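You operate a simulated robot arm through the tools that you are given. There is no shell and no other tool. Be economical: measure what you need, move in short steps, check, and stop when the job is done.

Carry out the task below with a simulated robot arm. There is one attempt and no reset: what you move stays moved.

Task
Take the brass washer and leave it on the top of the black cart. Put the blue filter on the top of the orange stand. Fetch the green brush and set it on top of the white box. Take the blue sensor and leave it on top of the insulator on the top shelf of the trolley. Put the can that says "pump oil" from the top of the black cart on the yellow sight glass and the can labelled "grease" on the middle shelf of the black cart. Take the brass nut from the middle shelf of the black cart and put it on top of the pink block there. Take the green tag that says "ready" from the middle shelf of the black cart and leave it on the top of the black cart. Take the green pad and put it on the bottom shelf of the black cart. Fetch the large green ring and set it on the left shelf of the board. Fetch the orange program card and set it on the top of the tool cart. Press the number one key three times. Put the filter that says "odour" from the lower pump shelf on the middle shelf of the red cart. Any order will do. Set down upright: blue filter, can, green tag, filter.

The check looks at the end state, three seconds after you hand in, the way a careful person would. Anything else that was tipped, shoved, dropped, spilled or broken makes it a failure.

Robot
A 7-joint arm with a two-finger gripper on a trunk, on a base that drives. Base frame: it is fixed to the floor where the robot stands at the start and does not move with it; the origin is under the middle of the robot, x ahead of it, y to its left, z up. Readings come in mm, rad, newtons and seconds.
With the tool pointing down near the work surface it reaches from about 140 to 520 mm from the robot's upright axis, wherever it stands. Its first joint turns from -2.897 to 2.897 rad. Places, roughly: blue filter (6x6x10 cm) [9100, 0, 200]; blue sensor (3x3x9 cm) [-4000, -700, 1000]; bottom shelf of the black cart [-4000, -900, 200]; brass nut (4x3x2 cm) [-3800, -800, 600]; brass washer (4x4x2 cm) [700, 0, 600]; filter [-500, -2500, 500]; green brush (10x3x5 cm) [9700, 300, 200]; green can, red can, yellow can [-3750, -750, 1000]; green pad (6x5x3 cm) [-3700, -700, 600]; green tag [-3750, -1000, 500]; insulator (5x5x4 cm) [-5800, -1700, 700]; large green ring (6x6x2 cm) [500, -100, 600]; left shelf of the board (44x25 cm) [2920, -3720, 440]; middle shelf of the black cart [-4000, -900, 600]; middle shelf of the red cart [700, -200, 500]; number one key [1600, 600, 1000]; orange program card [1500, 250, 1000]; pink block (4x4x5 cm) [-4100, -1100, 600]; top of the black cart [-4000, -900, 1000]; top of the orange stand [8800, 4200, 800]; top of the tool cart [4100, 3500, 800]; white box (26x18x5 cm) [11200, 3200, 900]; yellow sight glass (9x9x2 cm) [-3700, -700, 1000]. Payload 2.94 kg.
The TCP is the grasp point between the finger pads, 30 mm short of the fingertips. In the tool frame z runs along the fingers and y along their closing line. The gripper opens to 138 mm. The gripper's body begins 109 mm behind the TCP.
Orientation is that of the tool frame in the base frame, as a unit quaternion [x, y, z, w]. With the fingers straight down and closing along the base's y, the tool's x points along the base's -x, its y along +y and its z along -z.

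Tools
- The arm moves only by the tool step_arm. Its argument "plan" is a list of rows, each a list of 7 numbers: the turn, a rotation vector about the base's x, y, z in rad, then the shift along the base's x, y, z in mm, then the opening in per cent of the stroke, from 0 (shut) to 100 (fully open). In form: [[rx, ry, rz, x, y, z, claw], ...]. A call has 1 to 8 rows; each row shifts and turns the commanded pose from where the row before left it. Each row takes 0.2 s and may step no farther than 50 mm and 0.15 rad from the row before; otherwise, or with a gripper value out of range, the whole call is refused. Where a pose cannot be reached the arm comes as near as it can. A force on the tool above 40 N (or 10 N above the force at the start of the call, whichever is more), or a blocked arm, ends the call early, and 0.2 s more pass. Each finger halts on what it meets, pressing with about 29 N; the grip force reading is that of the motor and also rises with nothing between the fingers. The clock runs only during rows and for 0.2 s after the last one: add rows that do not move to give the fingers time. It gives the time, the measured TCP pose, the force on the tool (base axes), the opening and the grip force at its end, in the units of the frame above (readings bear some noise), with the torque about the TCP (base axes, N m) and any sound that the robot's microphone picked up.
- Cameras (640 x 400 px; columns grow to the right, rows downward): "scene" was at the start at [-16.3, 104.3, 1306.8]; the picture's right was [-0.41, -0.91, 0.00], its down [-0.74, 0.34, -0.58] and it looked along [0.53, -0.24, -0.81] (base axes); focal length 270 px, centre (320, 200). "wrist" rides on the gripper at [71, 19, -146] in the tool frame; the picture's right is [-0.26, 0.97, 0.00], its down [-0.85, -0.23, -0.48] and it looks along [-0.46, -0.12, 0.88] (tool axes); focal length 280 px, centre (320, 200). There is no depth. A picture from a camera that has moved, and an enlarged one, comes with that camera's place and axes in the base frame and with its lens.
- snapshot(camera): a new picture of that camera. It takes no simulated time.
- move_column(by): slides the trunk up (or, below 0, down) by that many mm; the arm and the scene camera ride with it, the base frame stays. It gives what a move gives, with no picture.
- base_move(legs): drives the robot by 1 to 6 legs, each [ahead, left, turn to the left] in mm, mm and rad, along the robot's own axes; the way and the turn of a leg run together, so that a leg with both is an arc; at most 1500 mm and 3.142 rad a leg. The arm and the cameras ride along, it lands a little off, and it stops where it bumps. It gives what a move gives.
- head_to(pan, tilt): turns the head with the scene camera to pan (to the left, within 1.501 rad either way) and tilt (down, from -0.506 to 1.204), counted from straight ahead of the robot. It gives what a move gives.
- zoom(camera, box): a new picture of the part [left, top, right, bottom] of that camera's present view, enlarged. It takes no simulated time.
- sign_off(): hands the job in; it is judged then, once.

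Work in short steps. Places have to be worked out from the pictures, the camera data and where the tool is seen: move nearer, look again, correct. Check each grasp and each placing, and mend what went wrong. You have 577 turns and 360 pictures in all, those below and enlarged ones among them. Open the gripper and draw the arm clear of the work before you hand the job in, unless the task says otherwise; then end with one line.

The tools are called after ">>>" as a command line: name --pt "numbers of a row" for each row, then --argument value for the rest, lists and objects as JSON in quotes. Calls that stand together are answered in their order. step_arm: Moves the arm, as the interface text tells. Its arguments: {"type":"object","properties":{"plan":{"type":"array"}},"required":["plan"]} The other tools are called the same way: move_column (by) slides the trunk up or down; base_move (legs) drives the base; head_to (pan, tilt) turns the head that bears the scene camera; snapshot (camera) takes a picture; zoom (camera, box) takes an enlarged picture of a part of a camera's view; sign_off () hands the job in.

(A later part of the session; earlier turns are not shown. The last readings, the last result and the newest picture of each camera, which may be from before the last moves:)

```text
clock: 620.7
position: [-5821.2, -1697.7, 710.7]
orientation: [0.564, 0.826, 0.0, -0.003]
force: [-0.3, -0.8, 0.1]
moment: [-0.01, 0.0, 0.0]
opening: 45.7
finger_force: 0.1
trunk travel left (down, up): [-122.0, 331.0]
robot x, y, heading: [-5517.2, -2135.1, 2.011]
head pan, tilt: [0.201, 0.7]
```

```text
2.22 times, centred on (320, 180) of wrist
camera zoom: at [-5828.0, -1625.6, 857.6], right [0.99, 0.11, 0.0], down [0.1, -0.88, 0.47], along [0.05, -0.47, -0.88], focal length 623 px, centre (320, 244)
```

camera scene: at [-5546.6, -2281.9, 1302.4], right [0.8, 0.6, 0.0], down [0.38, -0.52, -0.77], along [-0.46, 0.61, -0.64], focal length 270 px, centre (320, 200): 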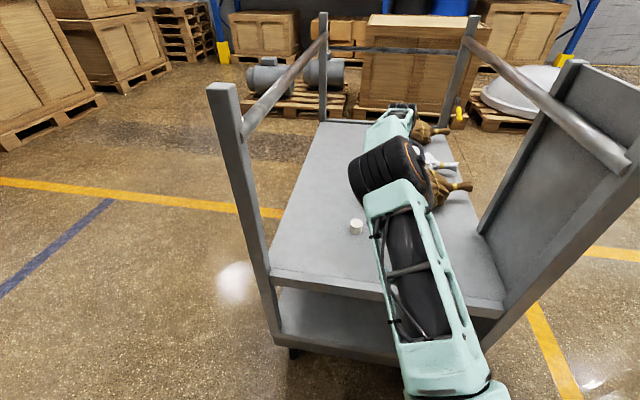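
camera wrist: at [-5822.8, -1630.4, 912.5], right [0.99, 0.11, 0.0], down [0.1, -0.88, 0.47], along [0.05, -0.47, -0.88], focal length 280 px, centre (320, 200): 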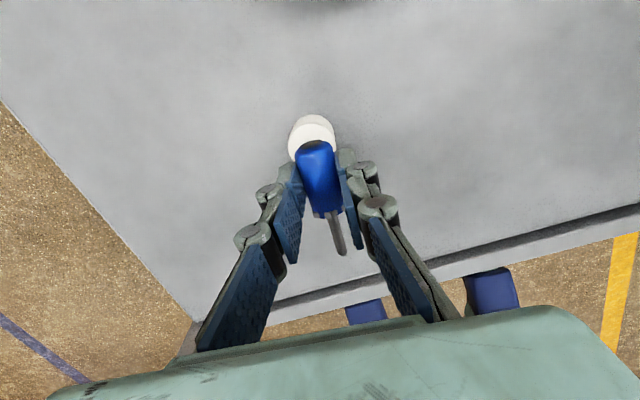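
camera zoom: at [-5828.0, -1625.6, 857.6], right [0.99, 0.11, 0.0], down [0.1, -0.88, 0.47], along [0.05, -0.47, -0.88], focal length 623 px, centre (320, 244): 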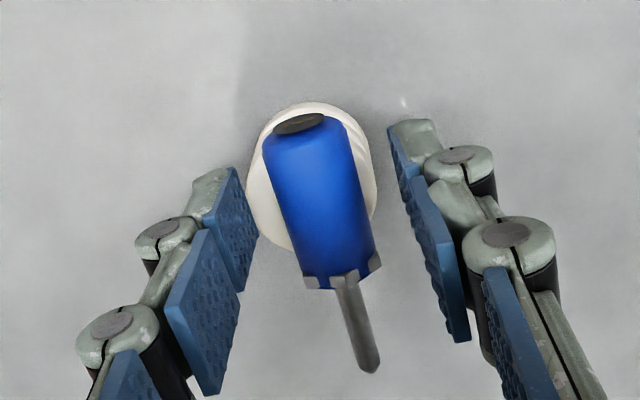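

Sensor rests on the insulator. Raise straight up with the trunk and check again.

>>> move_column --by 120

>>> snapshot --camera "wrist"

```text
clock: 622.2
position: [-5820.5, -1698.6, 831.8]
orientation: [0.563, 0.826, -0.001, -0.002]
force: [0.2, 0.4, -0.6]
moment: [0.0, 0.01, -0.02]
opening: 45.5
finger_force: 0.0
trunk travel left (down, up): [-242.0, 211.0]
robot x, y, heading: [-5519.5, -2133.3, 2.007]
head pan, tilt: [0.201, 0.7]
```

```text
150 pictures are left
camera wrist: at [-5828.1, -1625.6, 977.5], right [0.99, 0.11, 0.0], down [0.1, -0.88, 0.47], along [0.05, -0.47, -0.88], focal length 280 px, centre (320, 200)
```

wrist: 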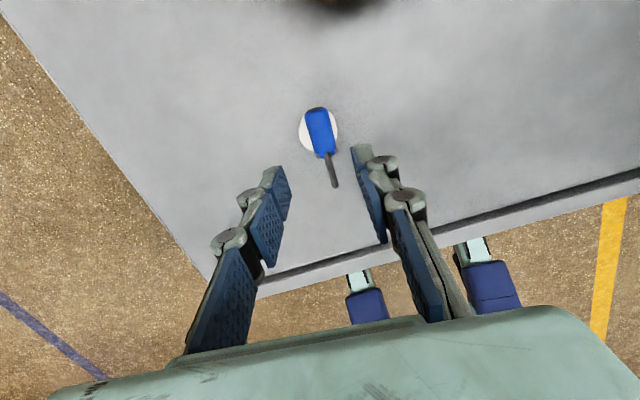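

Sensor is lying safely on the insulator. Back out and head for the console: first leg back, turn east, and go round.

>>> base_move --legs '[[-600, 0, 0]]'

>>> base_move --legs '[[0, 0, -2.007], [150, 1200, 0], [165, 1180, 0], [550, 550, 0], [1500, 0, 0], [1500, 150, 0]]'

```text
clock: 625.7
position: [-5558.0, -2266.7, 831.3]
orientation: [0.559, 0.829, -0.001, -0.002]
force: [-0.2, -0.2, 1.0]
moment: [0.02, -0.03, 0.01]
opening: 45.3
finger_force: 0.1
trunk travel left (down, up): [-242.0, 211.0]
robot x, y, heading: [-5255.3, -2699.2, 2.012]
head pan, tilt: [0.201, 0.7]
```

```text
refused: leg 6 is longer than a leg can be; nothing moved
```

>>> base_move --legs '[[0, 0, -2.007], [150, 1200, 0], [165, 1180, 0], [550, 550, 0], [1490, 0, 0], [1490, 150, 0]]'

```text
clock: 637.1
position: [-4646.3, -1845.4, 830.1]
orientation: [1.0, -0.022, 0.002, -0.002]
force: [0.4, 0.7, -0.4]
moment: [-0.02, 0.03, 0.03]
opening: 45.5
finger_force: 0.1
trunk travel left (down, up): [-242.0, 211.0]
robot x, y, heading: [-5168.5, -1941.3, 0.019]
head pan, tilt: [0.201, 0.7]
stopped in leg 2: the robot was blocked; the commanded pose is now the measured one
```

Touched the trolley's east corner. Move away east and check that the trolley and the sensor are unaffected.

>>> base_move --legs '[[350, -30, 0]]'

>>> head_to --pan 1.5 --tilt 0.6

>>> snapshot --camera "scene"

```text
clock: 639.4
position: [-4295.8, -1872.0, 831.5]
orientation: [1.0, -0.024, 0.002, -0.002]
force: [0.1, -0.1, -0.3]
moment: [0.01, -0.03, 0.0]
opening: 45.6
finger_force: 0.0
trunk travel left (down, up): [-242.0, 211.0]
robot x, y, heading: [-4816.7, -1963.9, 0.011]
head pan, tilt: [0.201, 0.7]
```

```text
clock: 640.9
position: [-4296.2, -1872.0, 832.4]
orientation: [1.0, -0.024, 0.002, -0.002]
force: [0.0, -1.2, -0.5]
moment: [0.01, -0.02, 0.01]
opening: 45.5
finger_force: 0.1
trunk travel left (down, up): [-242.0, 211.0]
robot x, y, heading: [-4818.4, -1970.2, 0.02]
head pan, tilt: [1.499, 0.6]
```

```text
149 pictures are left
camera scene: at [-4896.5, -1746.3, 1402.8], right [1.0, -0.06, 0.0], down [-0.03, -0.56, -0.83], along [0.05, 0.82, -0.56], focal length 270 px, centre (320, 200)
```

scene: 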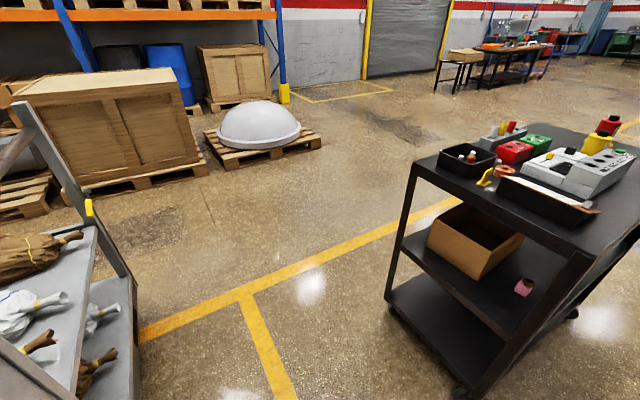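

The trolley looks in place. Continue north between trolley and cart, then look back at the sensor.

>>> base_move --legs '[[-100, 1200, 0], [0, 800, 0]]'

>>> base_move --legs '[[0, 0, 1.2]]'

>>> snapshot --camera "scene"

```text
clock: 647.0
position: [-4348.6, -1255.2, 830.3]
orientation: [0.999, -0.048, -0.005, 0.005]
force: [-8.4, -2.7, 2.6]
moment: [0.47, -1.18, 0.29]
opening: 45.6
finger_force: 0.1
trunk travel left (down, up): [-242.0, 211.0]
robot x, y, heading: [-4868.1, -1321.8, -0.026]
head pan, tilt: [1.499, 0.6]
stopped in leg 1: the force on the tool passed its limit at 59 N (the readings are from after the stop); the commanded pose is now the measured one
```

```text
clock: 648.0
position: [-4358.6, -1240.0, 829.9]
orientation: [1.0, -0.029, -0.009, 0.009]
force: [-9.8, -4.6, 4.3]
moment: [0.72, -1.33, 0.35]
opening: 45.4
finger_force: 0.1
trunk travel left (down, up): [-242.0, 211.0]
robot x, y, heading: [-4872.6, -1317.6, 0.028]
head pan, tilt: [1.499, 0.6]
stopped in leg 1: the robot was blocked; the commanded pose is now the measured one
```

```text
148 pictures are left
camera scene: at [-4952.4, -1101.0, 1402.7], right [1.0, -0.04, 0.0], down [-0.02, -0.56, -0.83], along [0.04, 0.82, -0.56], focal length 270 px, centre (320, 200)
```

scene: 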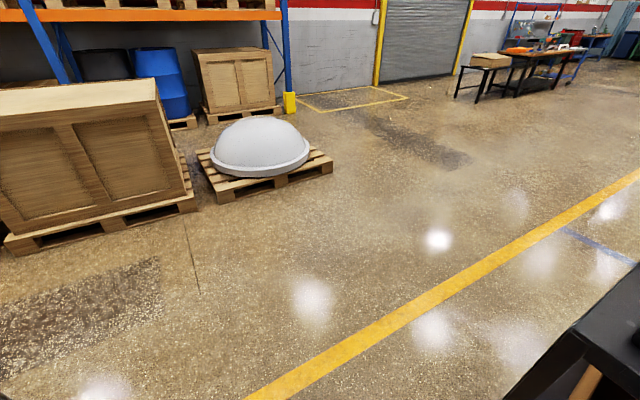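

The arm, pointing ahead, ran into the black cart's west end. Back off west at once and inspect.

>>> base_move --legs '[[-250, 0, 0]]'

>>> head_to --pan -0.1 --tilt 0.5

>>> snapshot --camera "scene"

```text
clock: 649.8
position: [-4610.5, -1247.3, 828.6]
orientation: [0.999, -0.031, -0.01, 0.009]
force: [0.2, -0.3, -0.6]
moment: [-0.01, 0.0, 0.0]
opening: 45.3
finger_force: 0.0
trunk travel left (down, up): [-242.0, 211.0]
robot x, y, heading: [-5127.8, -1325.2, 0.028]
head pan, tilt: [1.499, 0.6]
```

```text
clock: 651.5
position: [-4610.5, -1247.1, 828.6]
orientation: [0.999, -0.032, -0.01, 0.009]
force: [0.0, 0.0, -1.1]
moment: [0.03, 0.04, -0.01]
opening: 45.1
finger_force: 0.0
trunk travel left (down, up): [-242.0, 211.0]
robot x, y, heading: [-5120.6, -1325.9, 0.027]
head pan, tilt: [-0.099, 0.499]
```

```text
147 pictures are left
camera scene: at [-5117.8, -1201.8, 1411.9], right [-0.07, -1.0, 0.0], down [-0.48, 0.04, -0.88], along [0.88, -0.07, -0.48], focal length 270 px, centre (320, 200)
```

scene: 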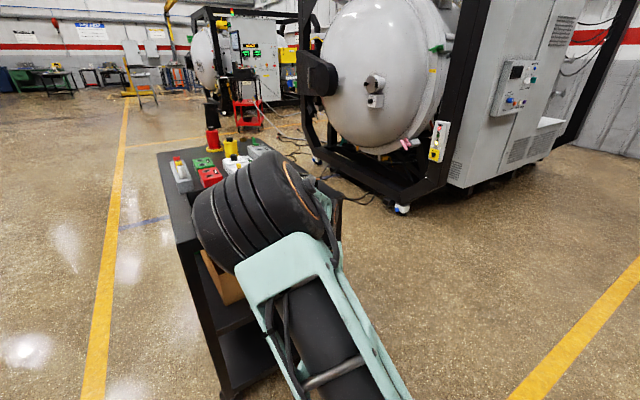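

Cart position matches its earlier corner estimate (unmoved, cans upright). Turn north first so the arm leads, then look back at the sensor.

>>> base_move --legs '[[0, 0, 1.54], [900, 0, 0]]'

>>> base_move --legs '[[0, 0, 0.9]]'

>>> head_to --pan 1.3 --tilt 0.45

>>> snapshot --camera "scene"

```text
clock: 659.9
position: [-5126.7, 77.9, 828.8]
orientation: [0.754, 0.657, -0.001, 0.014]
force: [-1.2, -0.6, -0.4]
moment: [0.0, 0.03, 0.0]
opening: 45.4
finger_force: 0.0
trunk travel left (down, up): [-242.0, 211.0]
robot x, y, heading: [-5082.4, -444.5, 1.52]
head pan, tilt: [-0.099, 0.499]
```

```text
clock: 662.6
position: [-5516.1, -151.0, 829.1]
orientation: [0.391, 0.92, 0.005, 0.013]
force: [-0.7, 0.5, -0.8]
moment: [0.0, -0.03, -0.03]
opening: 45.7
finger_force: 0.1
trunk travel left (down, up): [-242.0, 211.0]
robot x, y, heading: [-5084.4, -438.5, 2.418]
head pan, tilt: [-0.099, 0.499]
```

```text
clock: 664.1
position: [-5517.0, -152.0, 828.2]
orientation: [0.392, 0.92, 0.005, 0.013]
force: [-0.6, 0.8, -0.2]
moment: [-0.03, 0.01, 0.01]
opening: 45.6
finger_force: 0.1
trunk travel left (down, up): [-242.0, 211.0]
robot x, y, heading: [-5081.9, -438.0, 2.424]
head pan, tilt: [1.3, 0.45]
```

```text
146 pictures are left
camera scene: at [-5193.1, -644.3, 1416.3], right [-0.55, 0.84, 0.0], down [0.36, 0.24, -0.9], along [-0.75, -0.49, -0.44], focal length 270 px, centre (320, 200)
```

scene: 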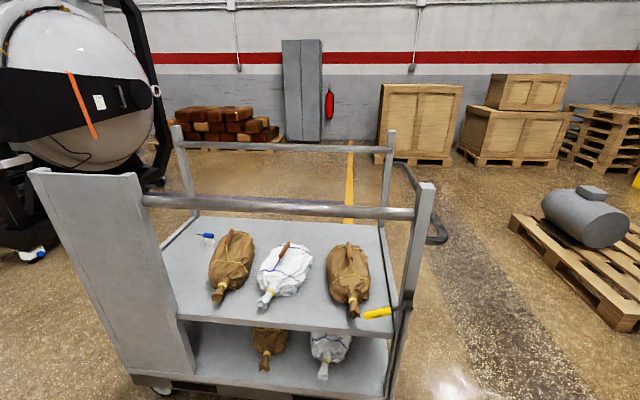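

>>> zoom --camera "scene" --box '[180, 215, 260, 265]'

```text
8.00 times, centred on (220, 240) of scene
camera zoom: at [-5193.1, -644.3, 1416.3], right [-0.55, 0.84, 0.0], down [0.36, 0.24, -0.9], along [-0.75, -0.49, -0.44], focal length 2163 px, centre (1120, -120)
```

zoom: 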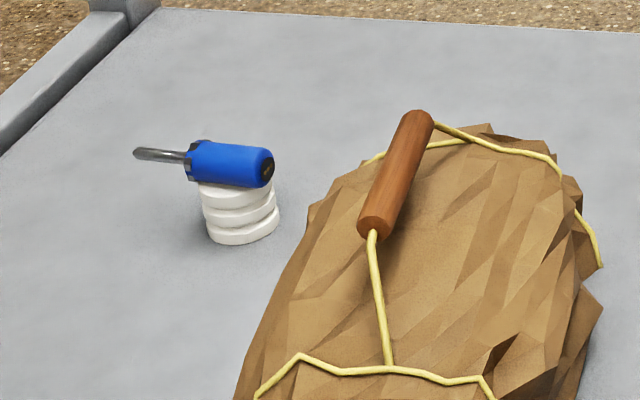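

Sensor is still lying perfectly on the insulator. Drive to the console area.

>>> base_move --legs '[[0, 0, -2.42], [0, 800, 0], [1490, 0, 0], [1490, 0, 0], [1400, 200, 0]]'

>>> head_to --pan 0.0 --tilt 0.4

>>> snapshot --camera "scene"

```text
clock: 698.0
position: [-204.7, 978.0, 828.2]
orientation: [1.0, -0.025, -0.01, 0.009]
force: [0.4, 0.3, 0.1]
moment: [-0.03, 0.0, -0.02]
opening: 45.4
finger_force: 0.1
trunk travel left (down, up): [-242.0, 211.0]
robot x, y, heading: [-716.1, 892.8, 0.034]
head pan, tilt: [1.3, 0.45]
```

```text
clock: 699.5
position: [-205.2, 977.4, 829.0]
orientation: [1.0, -0.025, -0.01, 0.009]
force: [0.3, 0.2, 0.6]
moment: [0.02, -0.01, 0.03]
opening: 45.5
finger_force: 0.0
trunk travel left (down, up): [-242.0, 211.0]
robot x, y, heading: [-716.7, 893.9, 0.033]
head pan, tilt: [0.0, 0.4]
```

```text
144 pictures are left
camera scene: at [-710.7, 1026.3, 1421.0], right [0.04, -1.0, 0.0], down [-0.39, -0.01, -0.92], along [0.92, 0.03, -0.39], focal length 270 px, centre (320, 200)
```

scene: 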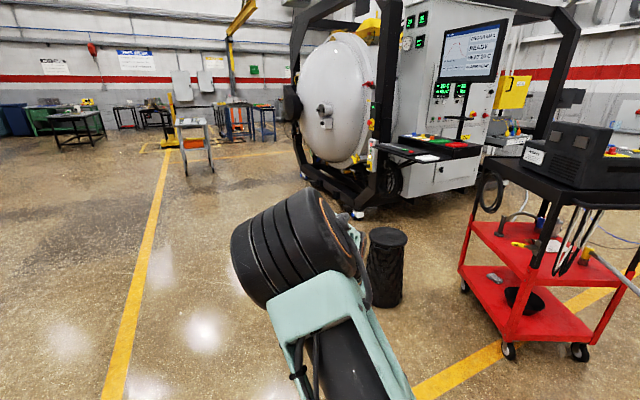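

Move nearer, north of the bin, for a closer look at the console.

>>> base_move --legs '[[1000, 250, -0.4]]'

>>> head_to --pan 0.15 --tilt 0.45

>>> snapshot --camera "scene"

```text
clock: 705.0
position: [847.2, 844.8, 828.6]
orientation: [0.975, -0.224, -0.012, 0.008]
force: [-0.5, 0.5, 0.0]
moment: [0.0, 0.01, -0.02]
opening: 45.5
finger_force: 0.2
trunk travel left (down, up): [-242.0, 211.0]
robot x, y, heading: [342.2, 968.7, -0.363]
head pan, tilt: [0.0, 0.4]
```

```text
clock: 705.7
position: [846.5, 845.0, 828.4]
orientation: [0.974, -0.225, -0.011, 0.008]
force: [-1.2, -1.1, -0.1]
moment: [0.0, 0.02, 0.02]
opening: 45.6
finger_force: 0.1
trunk travel left (down, up): [-242.0, 211.0]
robot x, y, heading: [344.0, 970.4, -0.371]
head pan, tilt: [0.15, 0.45]
```

```text
143 pictures are left
camera scene: at [404.1, 1101.6, 1416.4], right [-0.22, -0.98, 0.0], down [-0.42, 0.09, -0.9], along [0.88, -0.2, -0.44], focal length 270 px, centre (320, 200)
```

scene: 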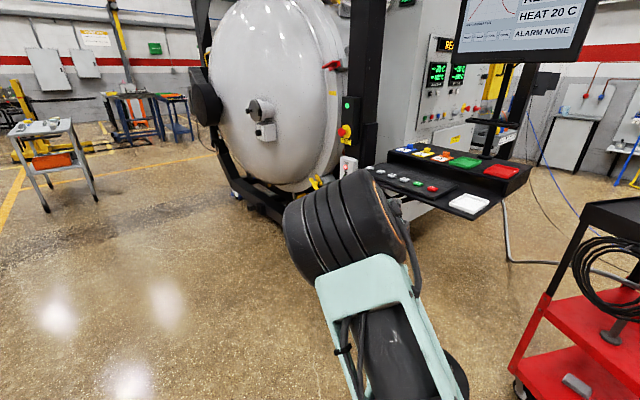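

>>> zoom --camera "scene" --box '[360, 130, 540, 230]'

```text
3.56 times, centred on (450, 180) of scene
camera zoom: at [404.1, 1101.6, 1416.4], right [-0.22, -0.98, 0.0], down [-0.42, 0.09, -0.9], along [0.88, -0.2, -0.44], focal length 961 px, centre (-142, 271)
```

zoom: 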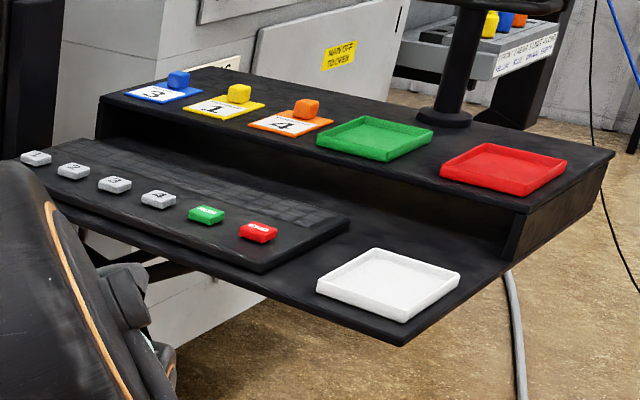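

Keys (1…4) run along the front ledge; the console faces north-west, normal ≈ (−0.46, 0.89). I'll stand north-west of it at heading ≈ −1.09, going around the bin, trunk raised.

>>> base_move --legs '[[0, 0, -0.717], [-248, 130, 0], [420, 803, 0]]'

>>> move_column --by 205

>>> step_arm --pt "0 0 0 0 0 40 20" --pt "0 0 0 0 0 40 0" --pt "0 0 0 0 0 0 0"

>>> snapshot --camera "wrist"

>>> snapshot --camera "scene"

```text
clock: 716.5
position: [1519.3, 781.4, 828.9]
orientation: [0.82, -0.572, -0.013, 0.003]
force: [0.0, 1.2, -0.5]
moment: [0.01, 0.0, 0.01]
opening: 45.3
finger_force: 0.1
trunk travel left (down, up): [-242.0, 211.0]
robot x, y, heading: [1240.6, 1217.0, -1.127]
head pan, tilt: [0.15, 0.45]
```

```text
clock: 718.7
position: [1519.2, 780.8, 1033.7]
orientation: [0.82, -0.572, -0.013, 0.001]
force: [0.0, 0.3, -0.6]
moment: [-0.01, -0.01, 0.0]
opening: 45.5
finger_force: 0.0
trunk travel left (down, up): [-447.0, 6.0]
robot x, y, heading: [1241.2, 1215.5, -1.134]
head pan, tilt: [0.15, 0.45]
```

```text
clock: 719.5
position: [1517.2, 781.5, 1112.6]
orientation: [0.82, -0.572, -0.013, 0.002]
force: [0.2, -0.2, -0.7]
moment: [0.0, 0.02, -0.03]
opening: 0.1
finger_force: 28.1
trunk travel left (down, up): [-447.0, 6.0]
robot x, y, heading: [1239.7, 1215.9, -1.128]
head pan, tilt: [0.15, 0.45]
```

```text
141 pictures are left
camera wrist: at [1526.8, 707.1, 1258.1], right [-1.0, -0.09, 0.02], down [-0.07, 0.87, 0.49], along [-0.06, 0.48, -0.87], focal length 280 px, centre (320, 200)
```

wrist: 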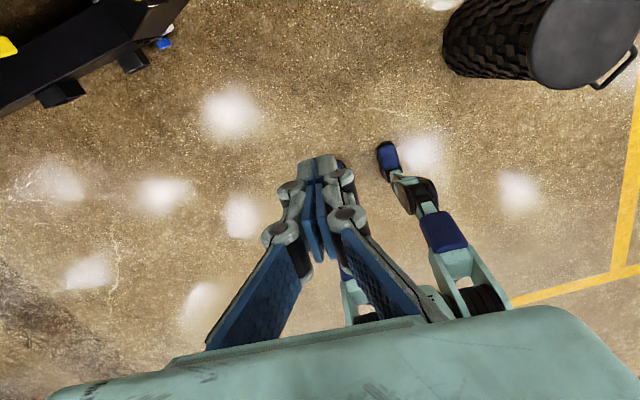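

```text
140 pictures are left
camera scene: at [1376.7, 1270.3, 1621.3], right [-0.83, -0.56, 0.0], down [-0.24, 0.36, -0.9], along [0.5, -0.75, -0.44], focal length 270 px, centre (320, 200)
```

scene: 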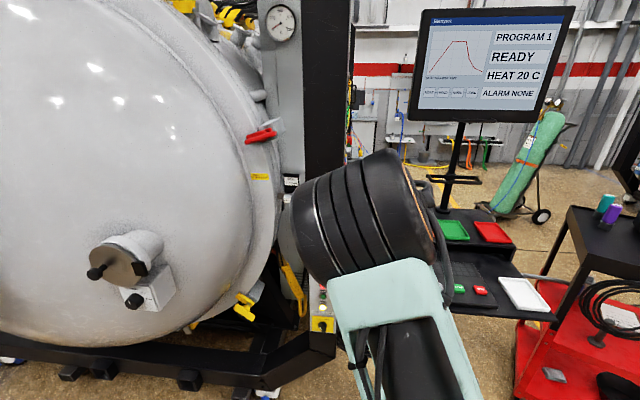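

Tilt the tool forward (camera-up view) while extending slightly, to see the keys.

>>> step_arm --pt "-0.1285 -0.0473 0 7 -18 0 0" --pt "-0.1285 -0.0473 0 7 -18 0 0" --pt "-0.1285 -0.0473 0 7 -18 0 0" --pt "-0.1285 -0.0473 0 0 0 0 0" --pt "-0.1285 -0.0473 0 0 0 0 0" --pt "-0.1285 -0.0473 0 0 0 0 0" --pt "-0.1285 -0.0473 0 0 0 0 0"

>>> snapshot --camera "wrist"

```text
clock: 721.1
position: [1540.0, 726.7, 1112.6]
orientation: [0.729, -0.514, 0.366, 0.266]
force: [0.4, 0.3, 0.3]
moment: [-0.02, 0.02, -0.01]
opening: 0.0
finger_force: 28.8
trunk travel left (down, up): [-447.0, 6.0]
robot x, y, heading: [1239.3, 1219.6, -1.129]
head pan, tilt: [0.15, 0.45]
```

```text
139 pictures are left
camera wrist: at [1498.7, 794.0, 1257.2], right [-0.96, -0.17, -0.2], down [-0.08, 0.91, -0.41], along [0.25, -0.38, -0.89], focal length 280 px, centre (320, 200)
```

wrist: 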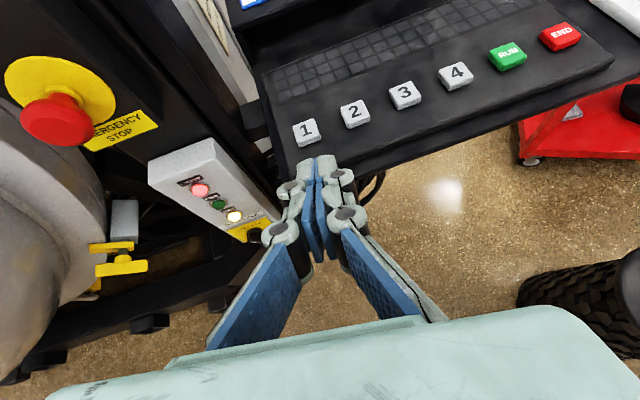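

Key 1 is at ≈ (1620, 567), top ≈ 960. Approach with 80 mm of base and the rest by arm, staying high.

>>> base_move --legs '[[80, 3, 0]]'

>>> step_arm --pt "0 0 0 19 -36 -15 0" --pt "0 0 0 19 -36 -15 0"

>>> snapshot --camera "wrist"

```text
clock: 722.2
position: [1578.7, 654.3, 1112.8]
orientation: [0.73, -0.513, 0.366, 0.265]
force: [-0.2, -0.1, -0.3]
moment: [0.01, 0.0, 0.0]
opening: 0.3
finger_force: 28.5
trunk travel left (down, up): [-447.0, 6.0]
robot x, y, heading: [1273.7, 1142.9, -1.129]
head pan, tilt: [0.15, 0.45]
```

```text
clock: 722.8
position: [1616.1, 579.7, 1084.0]
orientation: [0.729, -0.514, 0.366, 0.267]
force: [-0.4, -0.9, 0.2]
moment: [0.02, 0.04, -0.01]
opening: 0.2
finger_force: 28.2
trunk travel left (down, up): [-447.0, 6.0]
robot x, y, heading: [1280.2, 1143.6, -1.128]
head pan, tilt: [0.15, 0.45]
```

```text
138 pictures are left
camera wrist: at [1573.7, 647.1, 1227.7], right [-0.96, -0.18, -0.2], down [-0.08, 0.91, -0.41], along [0.25, -0.37, -0.89], focal length 280 px, centre (320, 200)
```

wrist: 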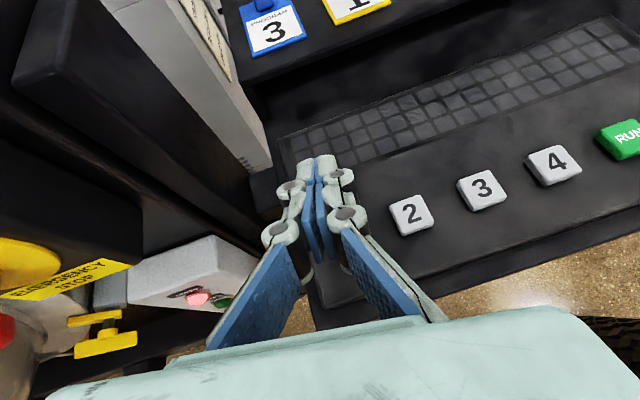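

Key 1 projects slightly nearer; shift 8 mm back and descend to just above it.

>>> step_arm --pt "0 0 0 -2.6 7.6 -30 0" --pt "0 0 0 0 0 -30 0" --pt "0 0 0 0 0 -25 0"

>>> snapshot --camera "wrist"

```text
clock: 723.6
position: [1613.4, 591.0, 996.6]
orientation: [0.729, -0.514, 0.366, 0.265]
force: [0.3, -0.3, 0.2]
moment: [-0.02, -0.02, 0.01]
opening: 0.1
finger_force: 28.3
trunk travel left (down, up): [-447.0, 6.0]
robot x, y, heading: [1277.8, 1145.2, -1.129]
head pan, tilt: [0.15, 0.45]
```

```text
137 pictures are left
camera wrist: at [1571.0, 657.8, 1141.4], right [-0.96, -0.18, -0.2], down [-0.08, 0.91, -0.41], along [0.25, -0.38, -0.89], focal length 280 px, centre (320, 200)
```

wrist: 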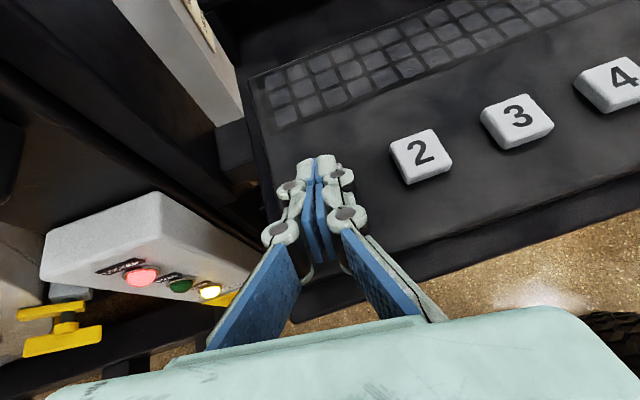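

The tip is over key 1. Press down in small steps.

>>> step_arm --pt "0 0 0 0 0 -4 0" --pt "0 0 0 0 0 -3 0"

>>> step_arm --pt "0 0 0 0 0 -2 0" --pt "0 0 0 0 0 -2 0"

```text
clock: 724.2
position: [1614.0, 590.9, 990.8]
orientation: [0.729, -0.513, 0.367, 0.265]
force: [0.1, 2.3, 3.5]
moment: [-0.02, -0.03, 0.01]
opening: 6.0
finger_force: 27.7
trunk travel left (down, up): [-447.0, 6.0]
robot x, y, heading: [1276.9, 1141.6, -1.128]
head pan, tilt: [0.15, 0.45]
heard: click
```

```text
clock: 724.8
position: [1614.6, 590.8, 989.7]
orientation: [0.728, -0.513, 0.369, 0.267]
force: [0.0, 2.1, 15.2]
moment: [-0.14, -0.11, 0.02]
opening: 5.8
finger_force: 27.7
trunk travel left (down, up): [-447.0, 6.0]
robot x, y, heading: [1275.9, 1146.5, -1.13]
head pan, tilt: [0.15, 0.45]
```

One click. Release, then press twice more the same way.

>>> step_arm --pt "0 0 0 0 0 8 0" --pt "0 0 0 0 0 8 0" --pt "0 0 0 0 0 0 0"

>>> step_arm --pt "0 0 0 0 0 -8 0" --pt "0 0 0 0 0 -5 0" --pt "0 0 0 0 0 0 0"

```text
clock: 725.6
position: [1611.7, 590.5, 1002.5]
orientation: [0.73, -0.513, 0.366, 0.264]
force: [0.4, -0.2, -0.3]
moment: [0.01, 0.03, 0.01]
opening: 0.0
finger_force: 28.6
trunk travel left (down, up): [-447.0, 6.0]
robot x, y, heading: [1277.0, 1145.9, -1.136]
head pan, tilt: [0.15, 0.45]
```

```text
clock: 726.4
position: [1614.9, 590.0, 991.0]
orientation: [0.729, -0.513, 0.367, 0.266]
force: [-0.4, 1.3, 6.7]
moment: [-0.06, -0.06, -0.01]
opening: 5.9
finger_force: 28.6
trunk travel left (down, up): [-447.0, 6.0]
robot x, y, heading: [1273.9, 1145.7, -1.127]
head pan, tilt: [0.15, 0.45]
heard: click
```

>>> step_arm --pt "0 0 0 0 0 7 0" --pt "0 0 0 0 0 6 0" --pt "0 0 0 0 0 0 0"

>>> step_arm --pt "0 0 0 0 0 -8 0" --pt "0 0 0 0 0 -5 0" --pt "0 0 0 0 0 0 0"

```text
clock: 727.2
position: [1614.0, 589.6, 1003.4]
orientation: [0.729, -0.514, 0.366, 0.266]
force: [-0.9, 0.2, 0.5]
moment: [-0.01, -0.02, 0.03]
opening: 0.0
finger_force: 29.0
trunk travel left (down, up): [-447.0, 6.0]
robot x, y, heading: [1278.6, 1145.2, -1.128]
head pan, tilt: [0.15, 0.45]
```

```text
clock: 728.0
position: [1613.6, 589.6, 990.6]
orientation: [0.729, -0.512, 0.368, 0.266]
force: [1.7, 0.4, 5.2]
moment: [-0.06, -0.07, 0.03]
opening: 6.2
finger_force: 28.3
trunk travel left (down, up): [-447.0, 6.0]
robot x, y, heading: [1274.7, 1147.6, -1.127]
head pan, tilt: [0.15, 0.45]
heard: click
```

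Three clicks. Lift and verify which key is under the tip and what the display shows.

>>> step_arm --pt "0 0 0 0 0 15 0" --pt "0 0 0 0 0 40 0" --pt "0 0 0 -15 40 15 0"

>>> snapshot --camera "wrist"

>>> snapshot --camera "scene"

```text
clock: 728.8
position: [1598.0, 632.1, 1061.3]
orientation: [0.729, -0.513, 0.367, 0.266]
force: [-0.3, -0.5, 0.0]
moment: [0.0, -0.01, 0.01]
opening: 0.0
finger_force: 28.3
trunk travel left (down, up): [-447.0, 6.0]
robot x, y, heading: [1274.9, 1143.6, -1.129]
head pan, tilt: [0.15, 0.45]
```

```text
136 pictures are left
camera wrist: at [1556.6, 698.4, 1205.2], right [-0.96, -0.18, -0.2], down [-0.08, 0.91, -0.41], along [0.25, -0.38, -0.89], focal length 280 px, centre (320, 200)
```

wrist: 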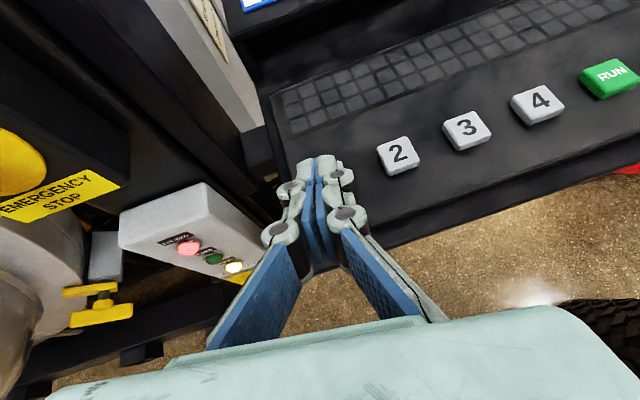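

```text
135 pictures are left
camera scene: at [1413.3, 1199.1, 1621.3], right [-0.83, -0.56, 0.0], down [-0.24, 0.36, -0.9], along [0.5, -0.75, -0.43], focal length 270 px, centre (320, 200)
```

scene: 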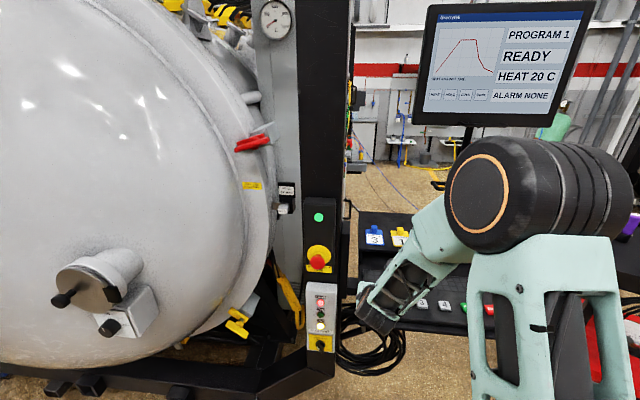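

Key 1 confirmed. Next the orange card: raise, and shift right along the console.

>>> step_arm --pt "0 0 0 0 0 35 30" --pt "0 0 0 0 0 30 45"

>>> base_move --legs '[[0, -150, 0]]'

>>> snapshot --camera "wrist"

```text
clock: 729.4
position: [1599.2, 630.9, 1123.7]
orientation: [0.728, -0.514, 0.367, 0.266]
force: [0.1, -0.5, -0.7]
moment: [-0.02, 0.04, 0.02]
opening: 62.5
finger_force: 0.1
trunk travel left (down, up): [-447.0, 6.0]
robot x, y, heading: [1276.0, 1145.4, -1.128]
head pan, tilt: [0.15, 0.45]
```

```text
clock: 731.3
position: [1463.9, 567.2, 1123.7]
orientation: [0.729, -0.514, 0.366, 0.266]
force: [0.0, 0.2, -0.9]
moment: [0.01, -0.02, 0.02]
opening: 62.1
finger_force: 0.1
trunk travel left (down, up): [-447.0, 6.0]
robot x, y, heading: [1143.8, 1081.9, -1.134]
head pan, tilt: [0.15, 0.45]
```

```text
134 pictures are left
camera wrist: at [1421.6, 633.9, 1267.7], right [-0.96, -0.17, -0.2], down [-0.08, 0.91, -0.41], along [0.25, -0.38, -0.89], focal length 280 px, centre (320, 200)
```

wrist: 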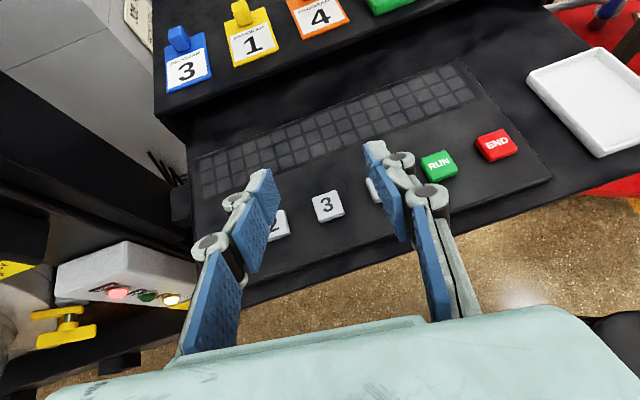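

Cards are at the top of view. Move 130 mm forward for a better look.

>>> base_move --legs '[[130, 0, 0]]'

>>> snapshot --camera "wrist"

```text
clock: 732.6
position: [1519.7, 454.1, 1123.0]
orientation: [0.729, -0.512, 0.367, 0.266]
force: [0.1, -1.4, 0.0]
moment: [-0.02, -0.03, 0.01]
opening: 62.1
finger_force: 0.1
trunk travel left (down, up): [-447.0, 6.0]
robot x, y, heading: [1193.3, 966.8, -1.128]
head pan, tilt: [0.15, 0.45]
```

```text
133 pictures are left
camera wrist: at [1476.7, 519.9, 1267.3], right [-0.96, -0.18, -0.2], down [-0.08, 0.91, -0.41], along [0.25, -0.38, -0.89], focal length 280 px, centre (320, 200)
```

wrist: 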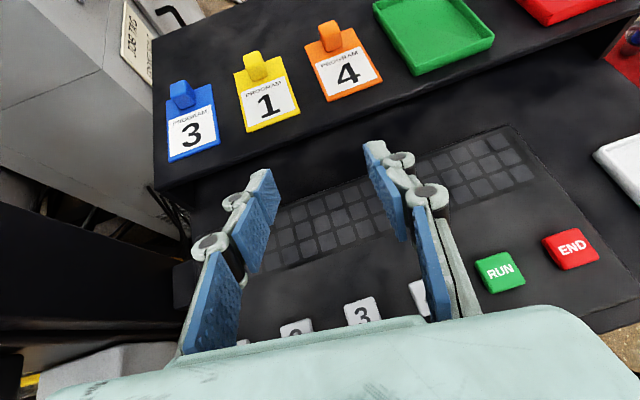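

>>> zoom --camera "wrist" --box '[270, 0, 410, 110]'

```text
3.64 times, centred on (340, 55) of wrist
camera zoom: at [1476.7, 519.9, 1267.3], right [-0.96, -0.18, -0.2], down [-0.08, 0.91, -0.41], along [0.25, -0.38, -0.89], focal length 1020 px, centre (247, 727)
```

zoom: 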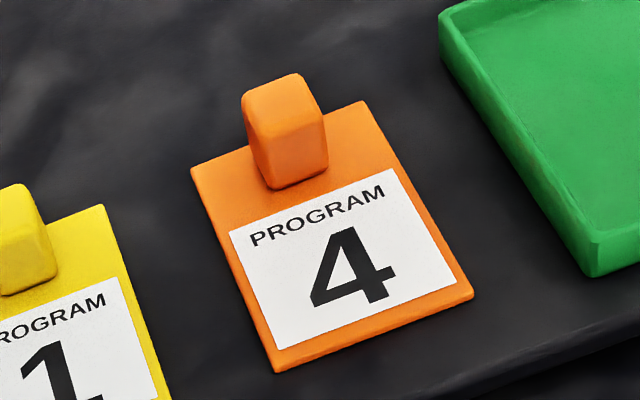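

The card has an orange block to pinch. Yaw the tool 0.15 to match the console, and move in (keeping clear of the bin on the right).

>>> step_arm --pt "0 0 0.075 0 0 0 40" --pt "0 0 0.075 0 0 0 40"

>>> base_move --legs '[[170, -30, 0]]'

>>> snapshot --camera "wrist"

```text
clock: 733.2
position: [1519.8, 453.3, 1123.2]
orientation: [0.766, -0.457, 0.386, 0.238]
force: [0.1, -0.7, -0.3]
moment: [0.02, 0.0, 0.02]
opening: 55.3
finger_force: 0.1
trunk travel left (down, up): [-447.0, 6.0]
robot x, y, heading: [1197.4, 965.5, -1.125]
head pan, tilt: [0.15, 0.45]
```

```text
clock: 734.4
position: [1546.4, 356.7, 1122.5]
orientation: [0.766, -0.456, 0.385, 0.238]
force: [-0.1, 0.3, 0.2]
moment: [-0.02, 0.0, -0.01]
opening: 55.1
finger_force: 0.1
trunk travel left (down, up): [-447.0, 6.0]
robot x, y, heading: [1224.7, 873.5, -1.125]
head pan, tilt: [0.15, 0.45]
stopped in leg 1: the robot was blocked; the commanded pose is now the measured one
```

```text
131 pictures are left
camera wrist: at [1494.8, 417.4, 1267.2], right [-0.93, -0.32, -0.2], down [-0.22, 0.89, -0.41], along [0.31, -0.33, -0.89], focal length 280 px, centre (320, 200)
```

wrist: 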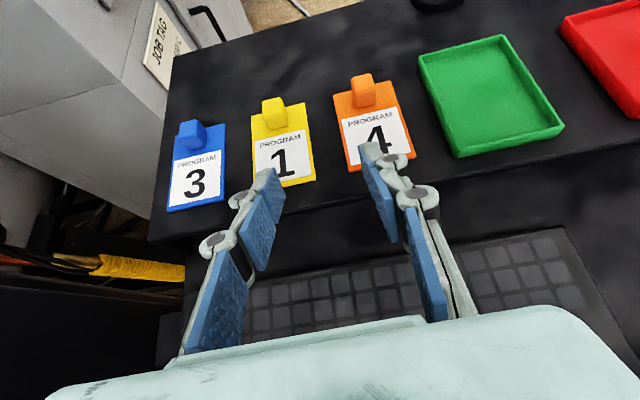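

The base meets something at floor level, so I extend with the arm: tilt a bit further, shift right 54, and reach toward the block at ≈ (1577, 180).

>>> step_arm --pt "-0.0887 -0.0462 0 -24 -12 -10 36" --pt "-0.0887 -0.0462 0 -24 -13 -10 36" --pt "0 0 0 14 -27 -10 36" --pt "0 0 0 14 -27 -10 36" --pt "0 0 0 14 -27 -10 36"

>>> snapshot --camera "wrist"

```text
clock: 735.6
position: [1540.3, 253.0, 1073.6]
orientation: [0.724, -0.43, 0.459, 0.283]
force: [0.1, 0.3, 0.4]
moment: [-0.02, 0.01, -0.01]
opening: 49.7
finger_force: 0.0
trunk travel left (down, up): [-447.0, 6.0]
robot x, y, heading: [1222.1, 870.5, -1.131]
head pan, tilt: [0.15, 0.45]
```

```text
130 pictures are left
camera wrist: at [1476.3, 335.2, 1199.7], right [-0.91, -0.36, -0.22], down [-0.18, 0.8, -0.58], along [0.39, -0.48, -0.79], focal length 280 px, centre (320, 200)
```

wrist: 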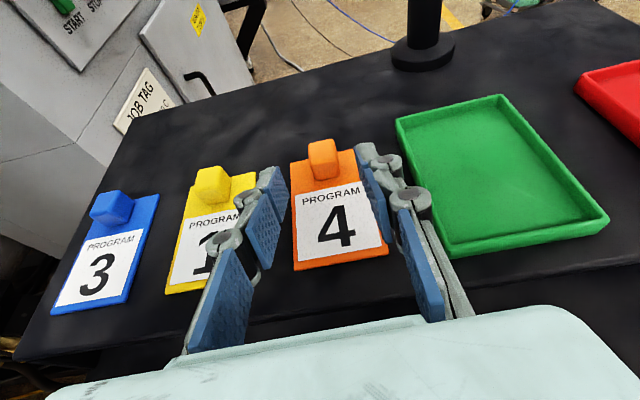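

Block is dead ahead (77 mm). Slide in while lowering to ≈ 1035.

>>> step_arm --pt "0 0 0 11 -20 -14 36" --pt "0 0 0 11 -20 -14 36" --pt "0 0 0 10 -20 -10 36"

>>> zoom --camera "wrist" --box '[220, 100, 440, 270]'

```text
clock: 736.4
position: [1570.8, 191.6, 1036.1]
orientation: [0.723, -0.429, 0.461, 0.283]
force: [0.1, -1.5, 5.8]
moment: [-0.04, -0.19, -0.01]
opening: 49.7
finger_force: 0.0
trunk travel left (down, up): [-447.0, 6.0]
robot x, y, heading: [1223.4, 869.1, -1.127]
head pan, tilt: [0.15, 0.45]
```

```text
2.35 times, centred on (330, 185) of wrist
camera zoom: at [1505.9, 276.1, 1162.7], right [-0.91, -0.36, -0.22], down [-0.17, 0.8, -0.58], along [0.39, -0.48, -0.78], focal length 660 px, centre (296, 235)
```

zoom: 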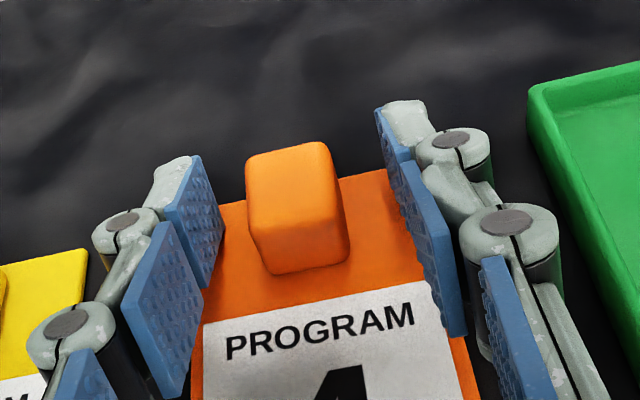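

Fingertips just touch the card; raise 2 mm and close on the block.

>>> step_arm --pt "0 0 0 0 0 3 30" --pt "0 0 0 0 0 0 12" --pt "0 0 0 0 0 0 8" --pt "0 0 0 0 0 0 8"

>>> step_arm --pt "0 0 0 0 0 15 8" --pt "0 0 0 0 0 20 8" --pt "0 0 0 0 0 20 8"

>>> snapshot --camera "wrist"

```text
clock: 737.4
position: [1572.2, 192.0, 1038.1]
orientation: [0.724, -0.43, 0.46, 0.283]
force: [0.0, -0.7, -0.4]
moment: [-0.03, 0.03, 0.0]
opening: 23.1
finger_force: 29.1
trunk travel left (down, up): [-447.0, 6.0]
robot x, y, heading: [1225.6, 868.8, -1.128]
head pan, tilt: [0.15, 0.45]
```

```text
clock: 738.2
position: [1570.5, 193.8, 1094.7]
orientation: [0.724, -0.43, 0.46, 0.283]
force: [0.7, -0.4, -1.3]
moment: [-0.01, 0.03, -0.05]
opening: 22.7
finger_force: 28.9
trunk travel left (down, up): [-447.0, 6.0]
robot x, y, heading: [1223.7, 868.0, -1.127]
head pan, tilt: [0.15, 0.45]
```

```text
128 pictures are left
camera wrist: at [1506.8, 276.8, 1220.6], right [-0.91, -0.36, -0.23], down [-0.17, 0.8, -0.57], along [0.39, -0.48, -0.79], focal length 280 px, centre (320, 200)
```

wrist: 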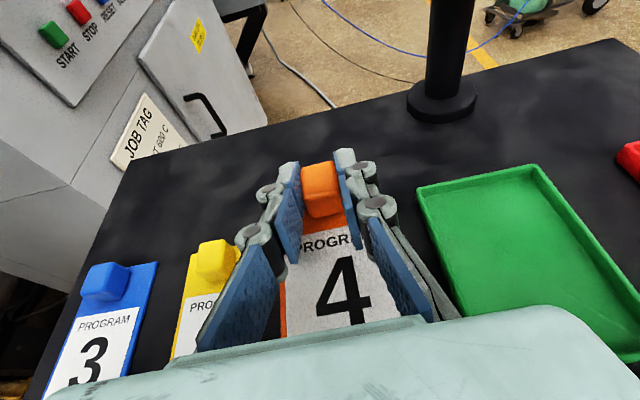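

Card lifted. Retract the arm and back away from the console.

>>> step_arm --pt "0 0 0 -14 26 6 8" --pt "0 0 0 -16 30 0 8" --pt "0 0 0 -18 35 0 8" --pt "0 0 0 -18 35 0 8"

>>> base_move --legs '[[-450, 0, 0]]'

>>> snapshot --camera "wrist"

```text
clock: 739.2
position: [1506.7, 323.1, 1099.9]
orientation: [0.723, -0.43, 0.46, 0.283]
force: [-0.6, -0.1, -0.5]
moment: [0.03, 0.04, 0.0]
opening: 22.9
finger_force: 28.9
trunk travel left (down, up): [-447.0, 6.0]
robot x, y, heading: [1219.9, 875.6, -1.13]
head pan, tilt: [0.15, 0.45]
```

```text
clock: 741.8
position: [1325.3, 718.2, 1100.0]
orientation: [0.727, -0.423, 0.463, 0.278]
force: [0.1, 0.1, -0.2]
moment: [0.0, 0.02, 0.01]
opening: 22.7
finger_force: 28.7
trunk travel left (down, up): [-447.0, 6.0]
robot x, y, heading: [1030.6, 1264.1, -1.115]
head pan, tilt: [0.15, 0.45]
```

```text
127 pictures are left
camera wrist: at [1259.6, 800.5, 1224.8], right [-0.9, -0.37, -0.23], down [-0.19, 0.8, -0.58], along [0.39, -0.48, -0.79], focal length 280 px, centre (320, 200)
```

wrist: 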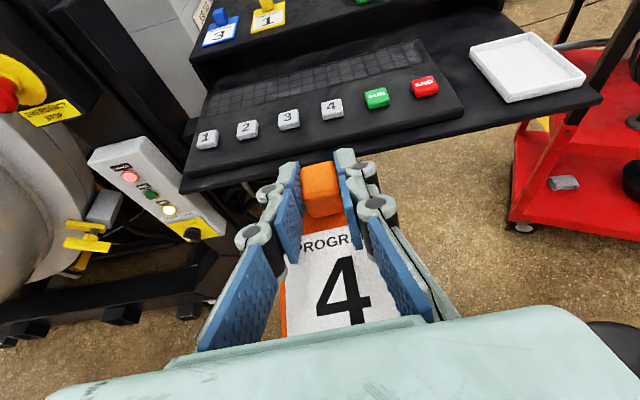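

Back further north, turn toward the tool cart (north-east), and look.

>>> base_move --legs '[[-550, 0, 0], [0, 0, 1.75], [1000, 0, 0]]'

>>> head_to --pan 0.0 --tilt 0.35

>>> snapshot --camera "scene"

```text
clock: 753.9
position: [2052.2, 2734.4, 1098.2]
orientation: [0.79, 0.291, 0.509, -0.18]
force: [0.9, -0.1, -1.0]
moment: [-0.03, -0.03, 0.01]
opening: 22.9
finger_force: 28.9
trunk travel left (down, up): [-447.0, 6.0]
robot x, y, heading: [1573.0, 2339.2, 0.651]
head pan, tilt: [0.15, 0.45]
```

```text
clock: 754.6
position: [2052.4, 2734.0, 1098.1]
orientation: [0.789, 0.292, 0.509, -0.18]
force: [0.3, -0.5, -0.3]
moment: [0.03, 0.0, 0.02]
opening: 23.2
finger_force: 28.9
trunk travel left (down, up): [-447.0, 6.0]
robot x, y, heading: [1575.0, 2339.8, 0.654]
head pan, tilt: [0.0, 0.351]
```

```text
126 pictures are left
camera scene: at [1499.9, 2455.8, 1630.5], right [0.61, -0.79, 0.0], down [-0.27, -0.21, -0.94], along [0.75, 0.57, -0.34], focal length 270 px, centre (320, 200)
```

scene: 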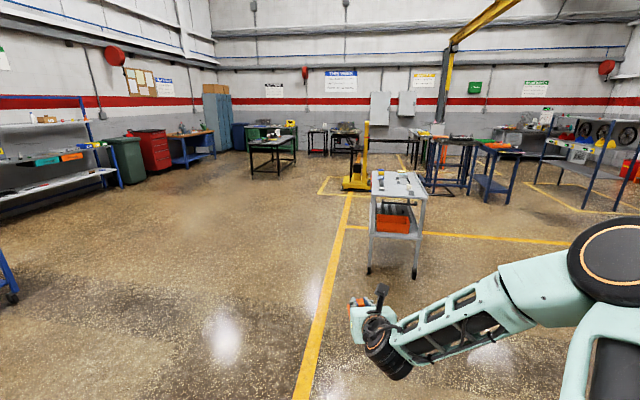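

>>> zoom --camera "scene" --box '[340, 150, 460, 290]'

```text
2.86 times, centred on (400, 220) of scene
camera zoom: at [1499.9, 2455.8, 1630.5], right [0.61, -0.79, 0.0], down [-0.27, -0.21, -0.94], along [0.75, 0.57, -0.34], focal length 772 px, centre (91, 143)
```

zoom: 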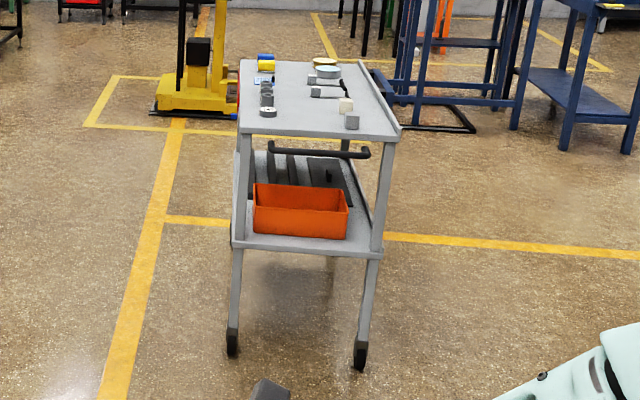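

Tool cart's near end is free in the middle, around (3915, 3388). Approach to a stand-off at heading ≈ 0.46.

>>> base_move --legs '[[0, 0, -0.194], [1000, -72, 0], [690, -50, 0]]'

>>> snapshot --camera "wrist"

>>> head_to --pan 0.15 --tilt 0.6

>>> snapshot --camera "scene"

```text
clock: 763.9
position: [3685.7, 3277.6, 1098.9]
orientation: [0.815, 0.213, 0.524, -0.129]
force: [-1.3, 0.4, -0.6]
moment: [-0.02, 0.0, 0.0]
opening: 22.8
finger_force: 28.7
trunk travel left (down, up): [-447.0, 6.0]
robot x, y, heading: [3139.9, 2986.7, 0.459]
head pan, tilt: [0.0, 0.351]
```

```text
124 pictures are left
camera wrist: at [3604.0, 3213.4, 1224.5], right [0.37, -0.9, -0.23], down [-0.8, -0.18, -0.58], along [0.48, 0.39, -0.79], focal length 280 px, centre (320, 200)
```

wrist: 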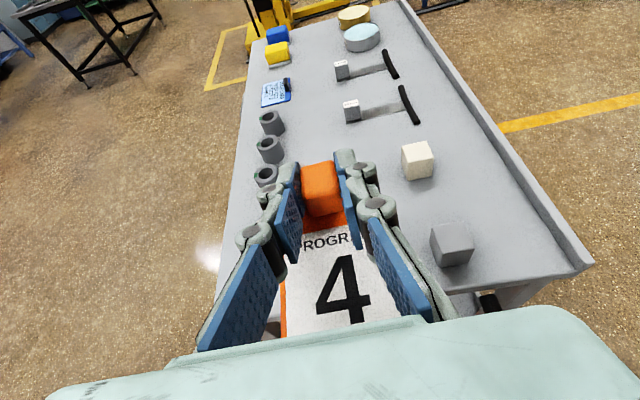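

```text
clock: 764.7
position: [3686.0, 3278.1, 1099.1]
orientation: [0.815, 0.213, 0.524, -0.128]
force: [0.1, -0.4, 0.3]
moment: [-0.01, -0.02, 0.01]
opening: 22.9
finger_force: 29.1
trunk travel left (down, up): [-447.0, 6.0]
robot x, y, heading: [3139.1, 2984.9, 0.458]
head pan, tilt: [0.15, 0.6]
```

```text
123 pictures are left
camera scene: at [3079.2, 3120.8, 1607.9], right [0.57, -0.82, 0.0], down [-0.46, -0.32, -0.83], along [0.68, 0.47, -0.56], focal length 270 px, centre (320, 200)
```

scene: 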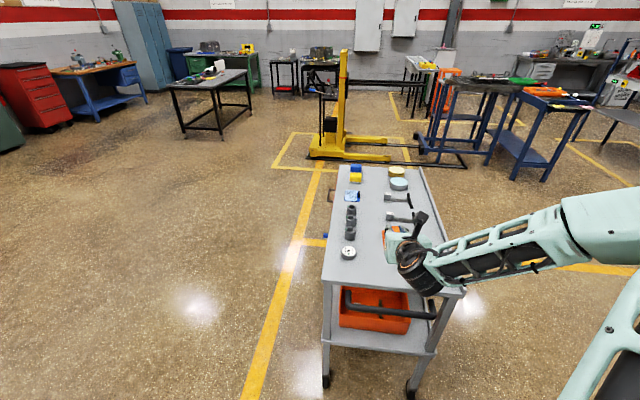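

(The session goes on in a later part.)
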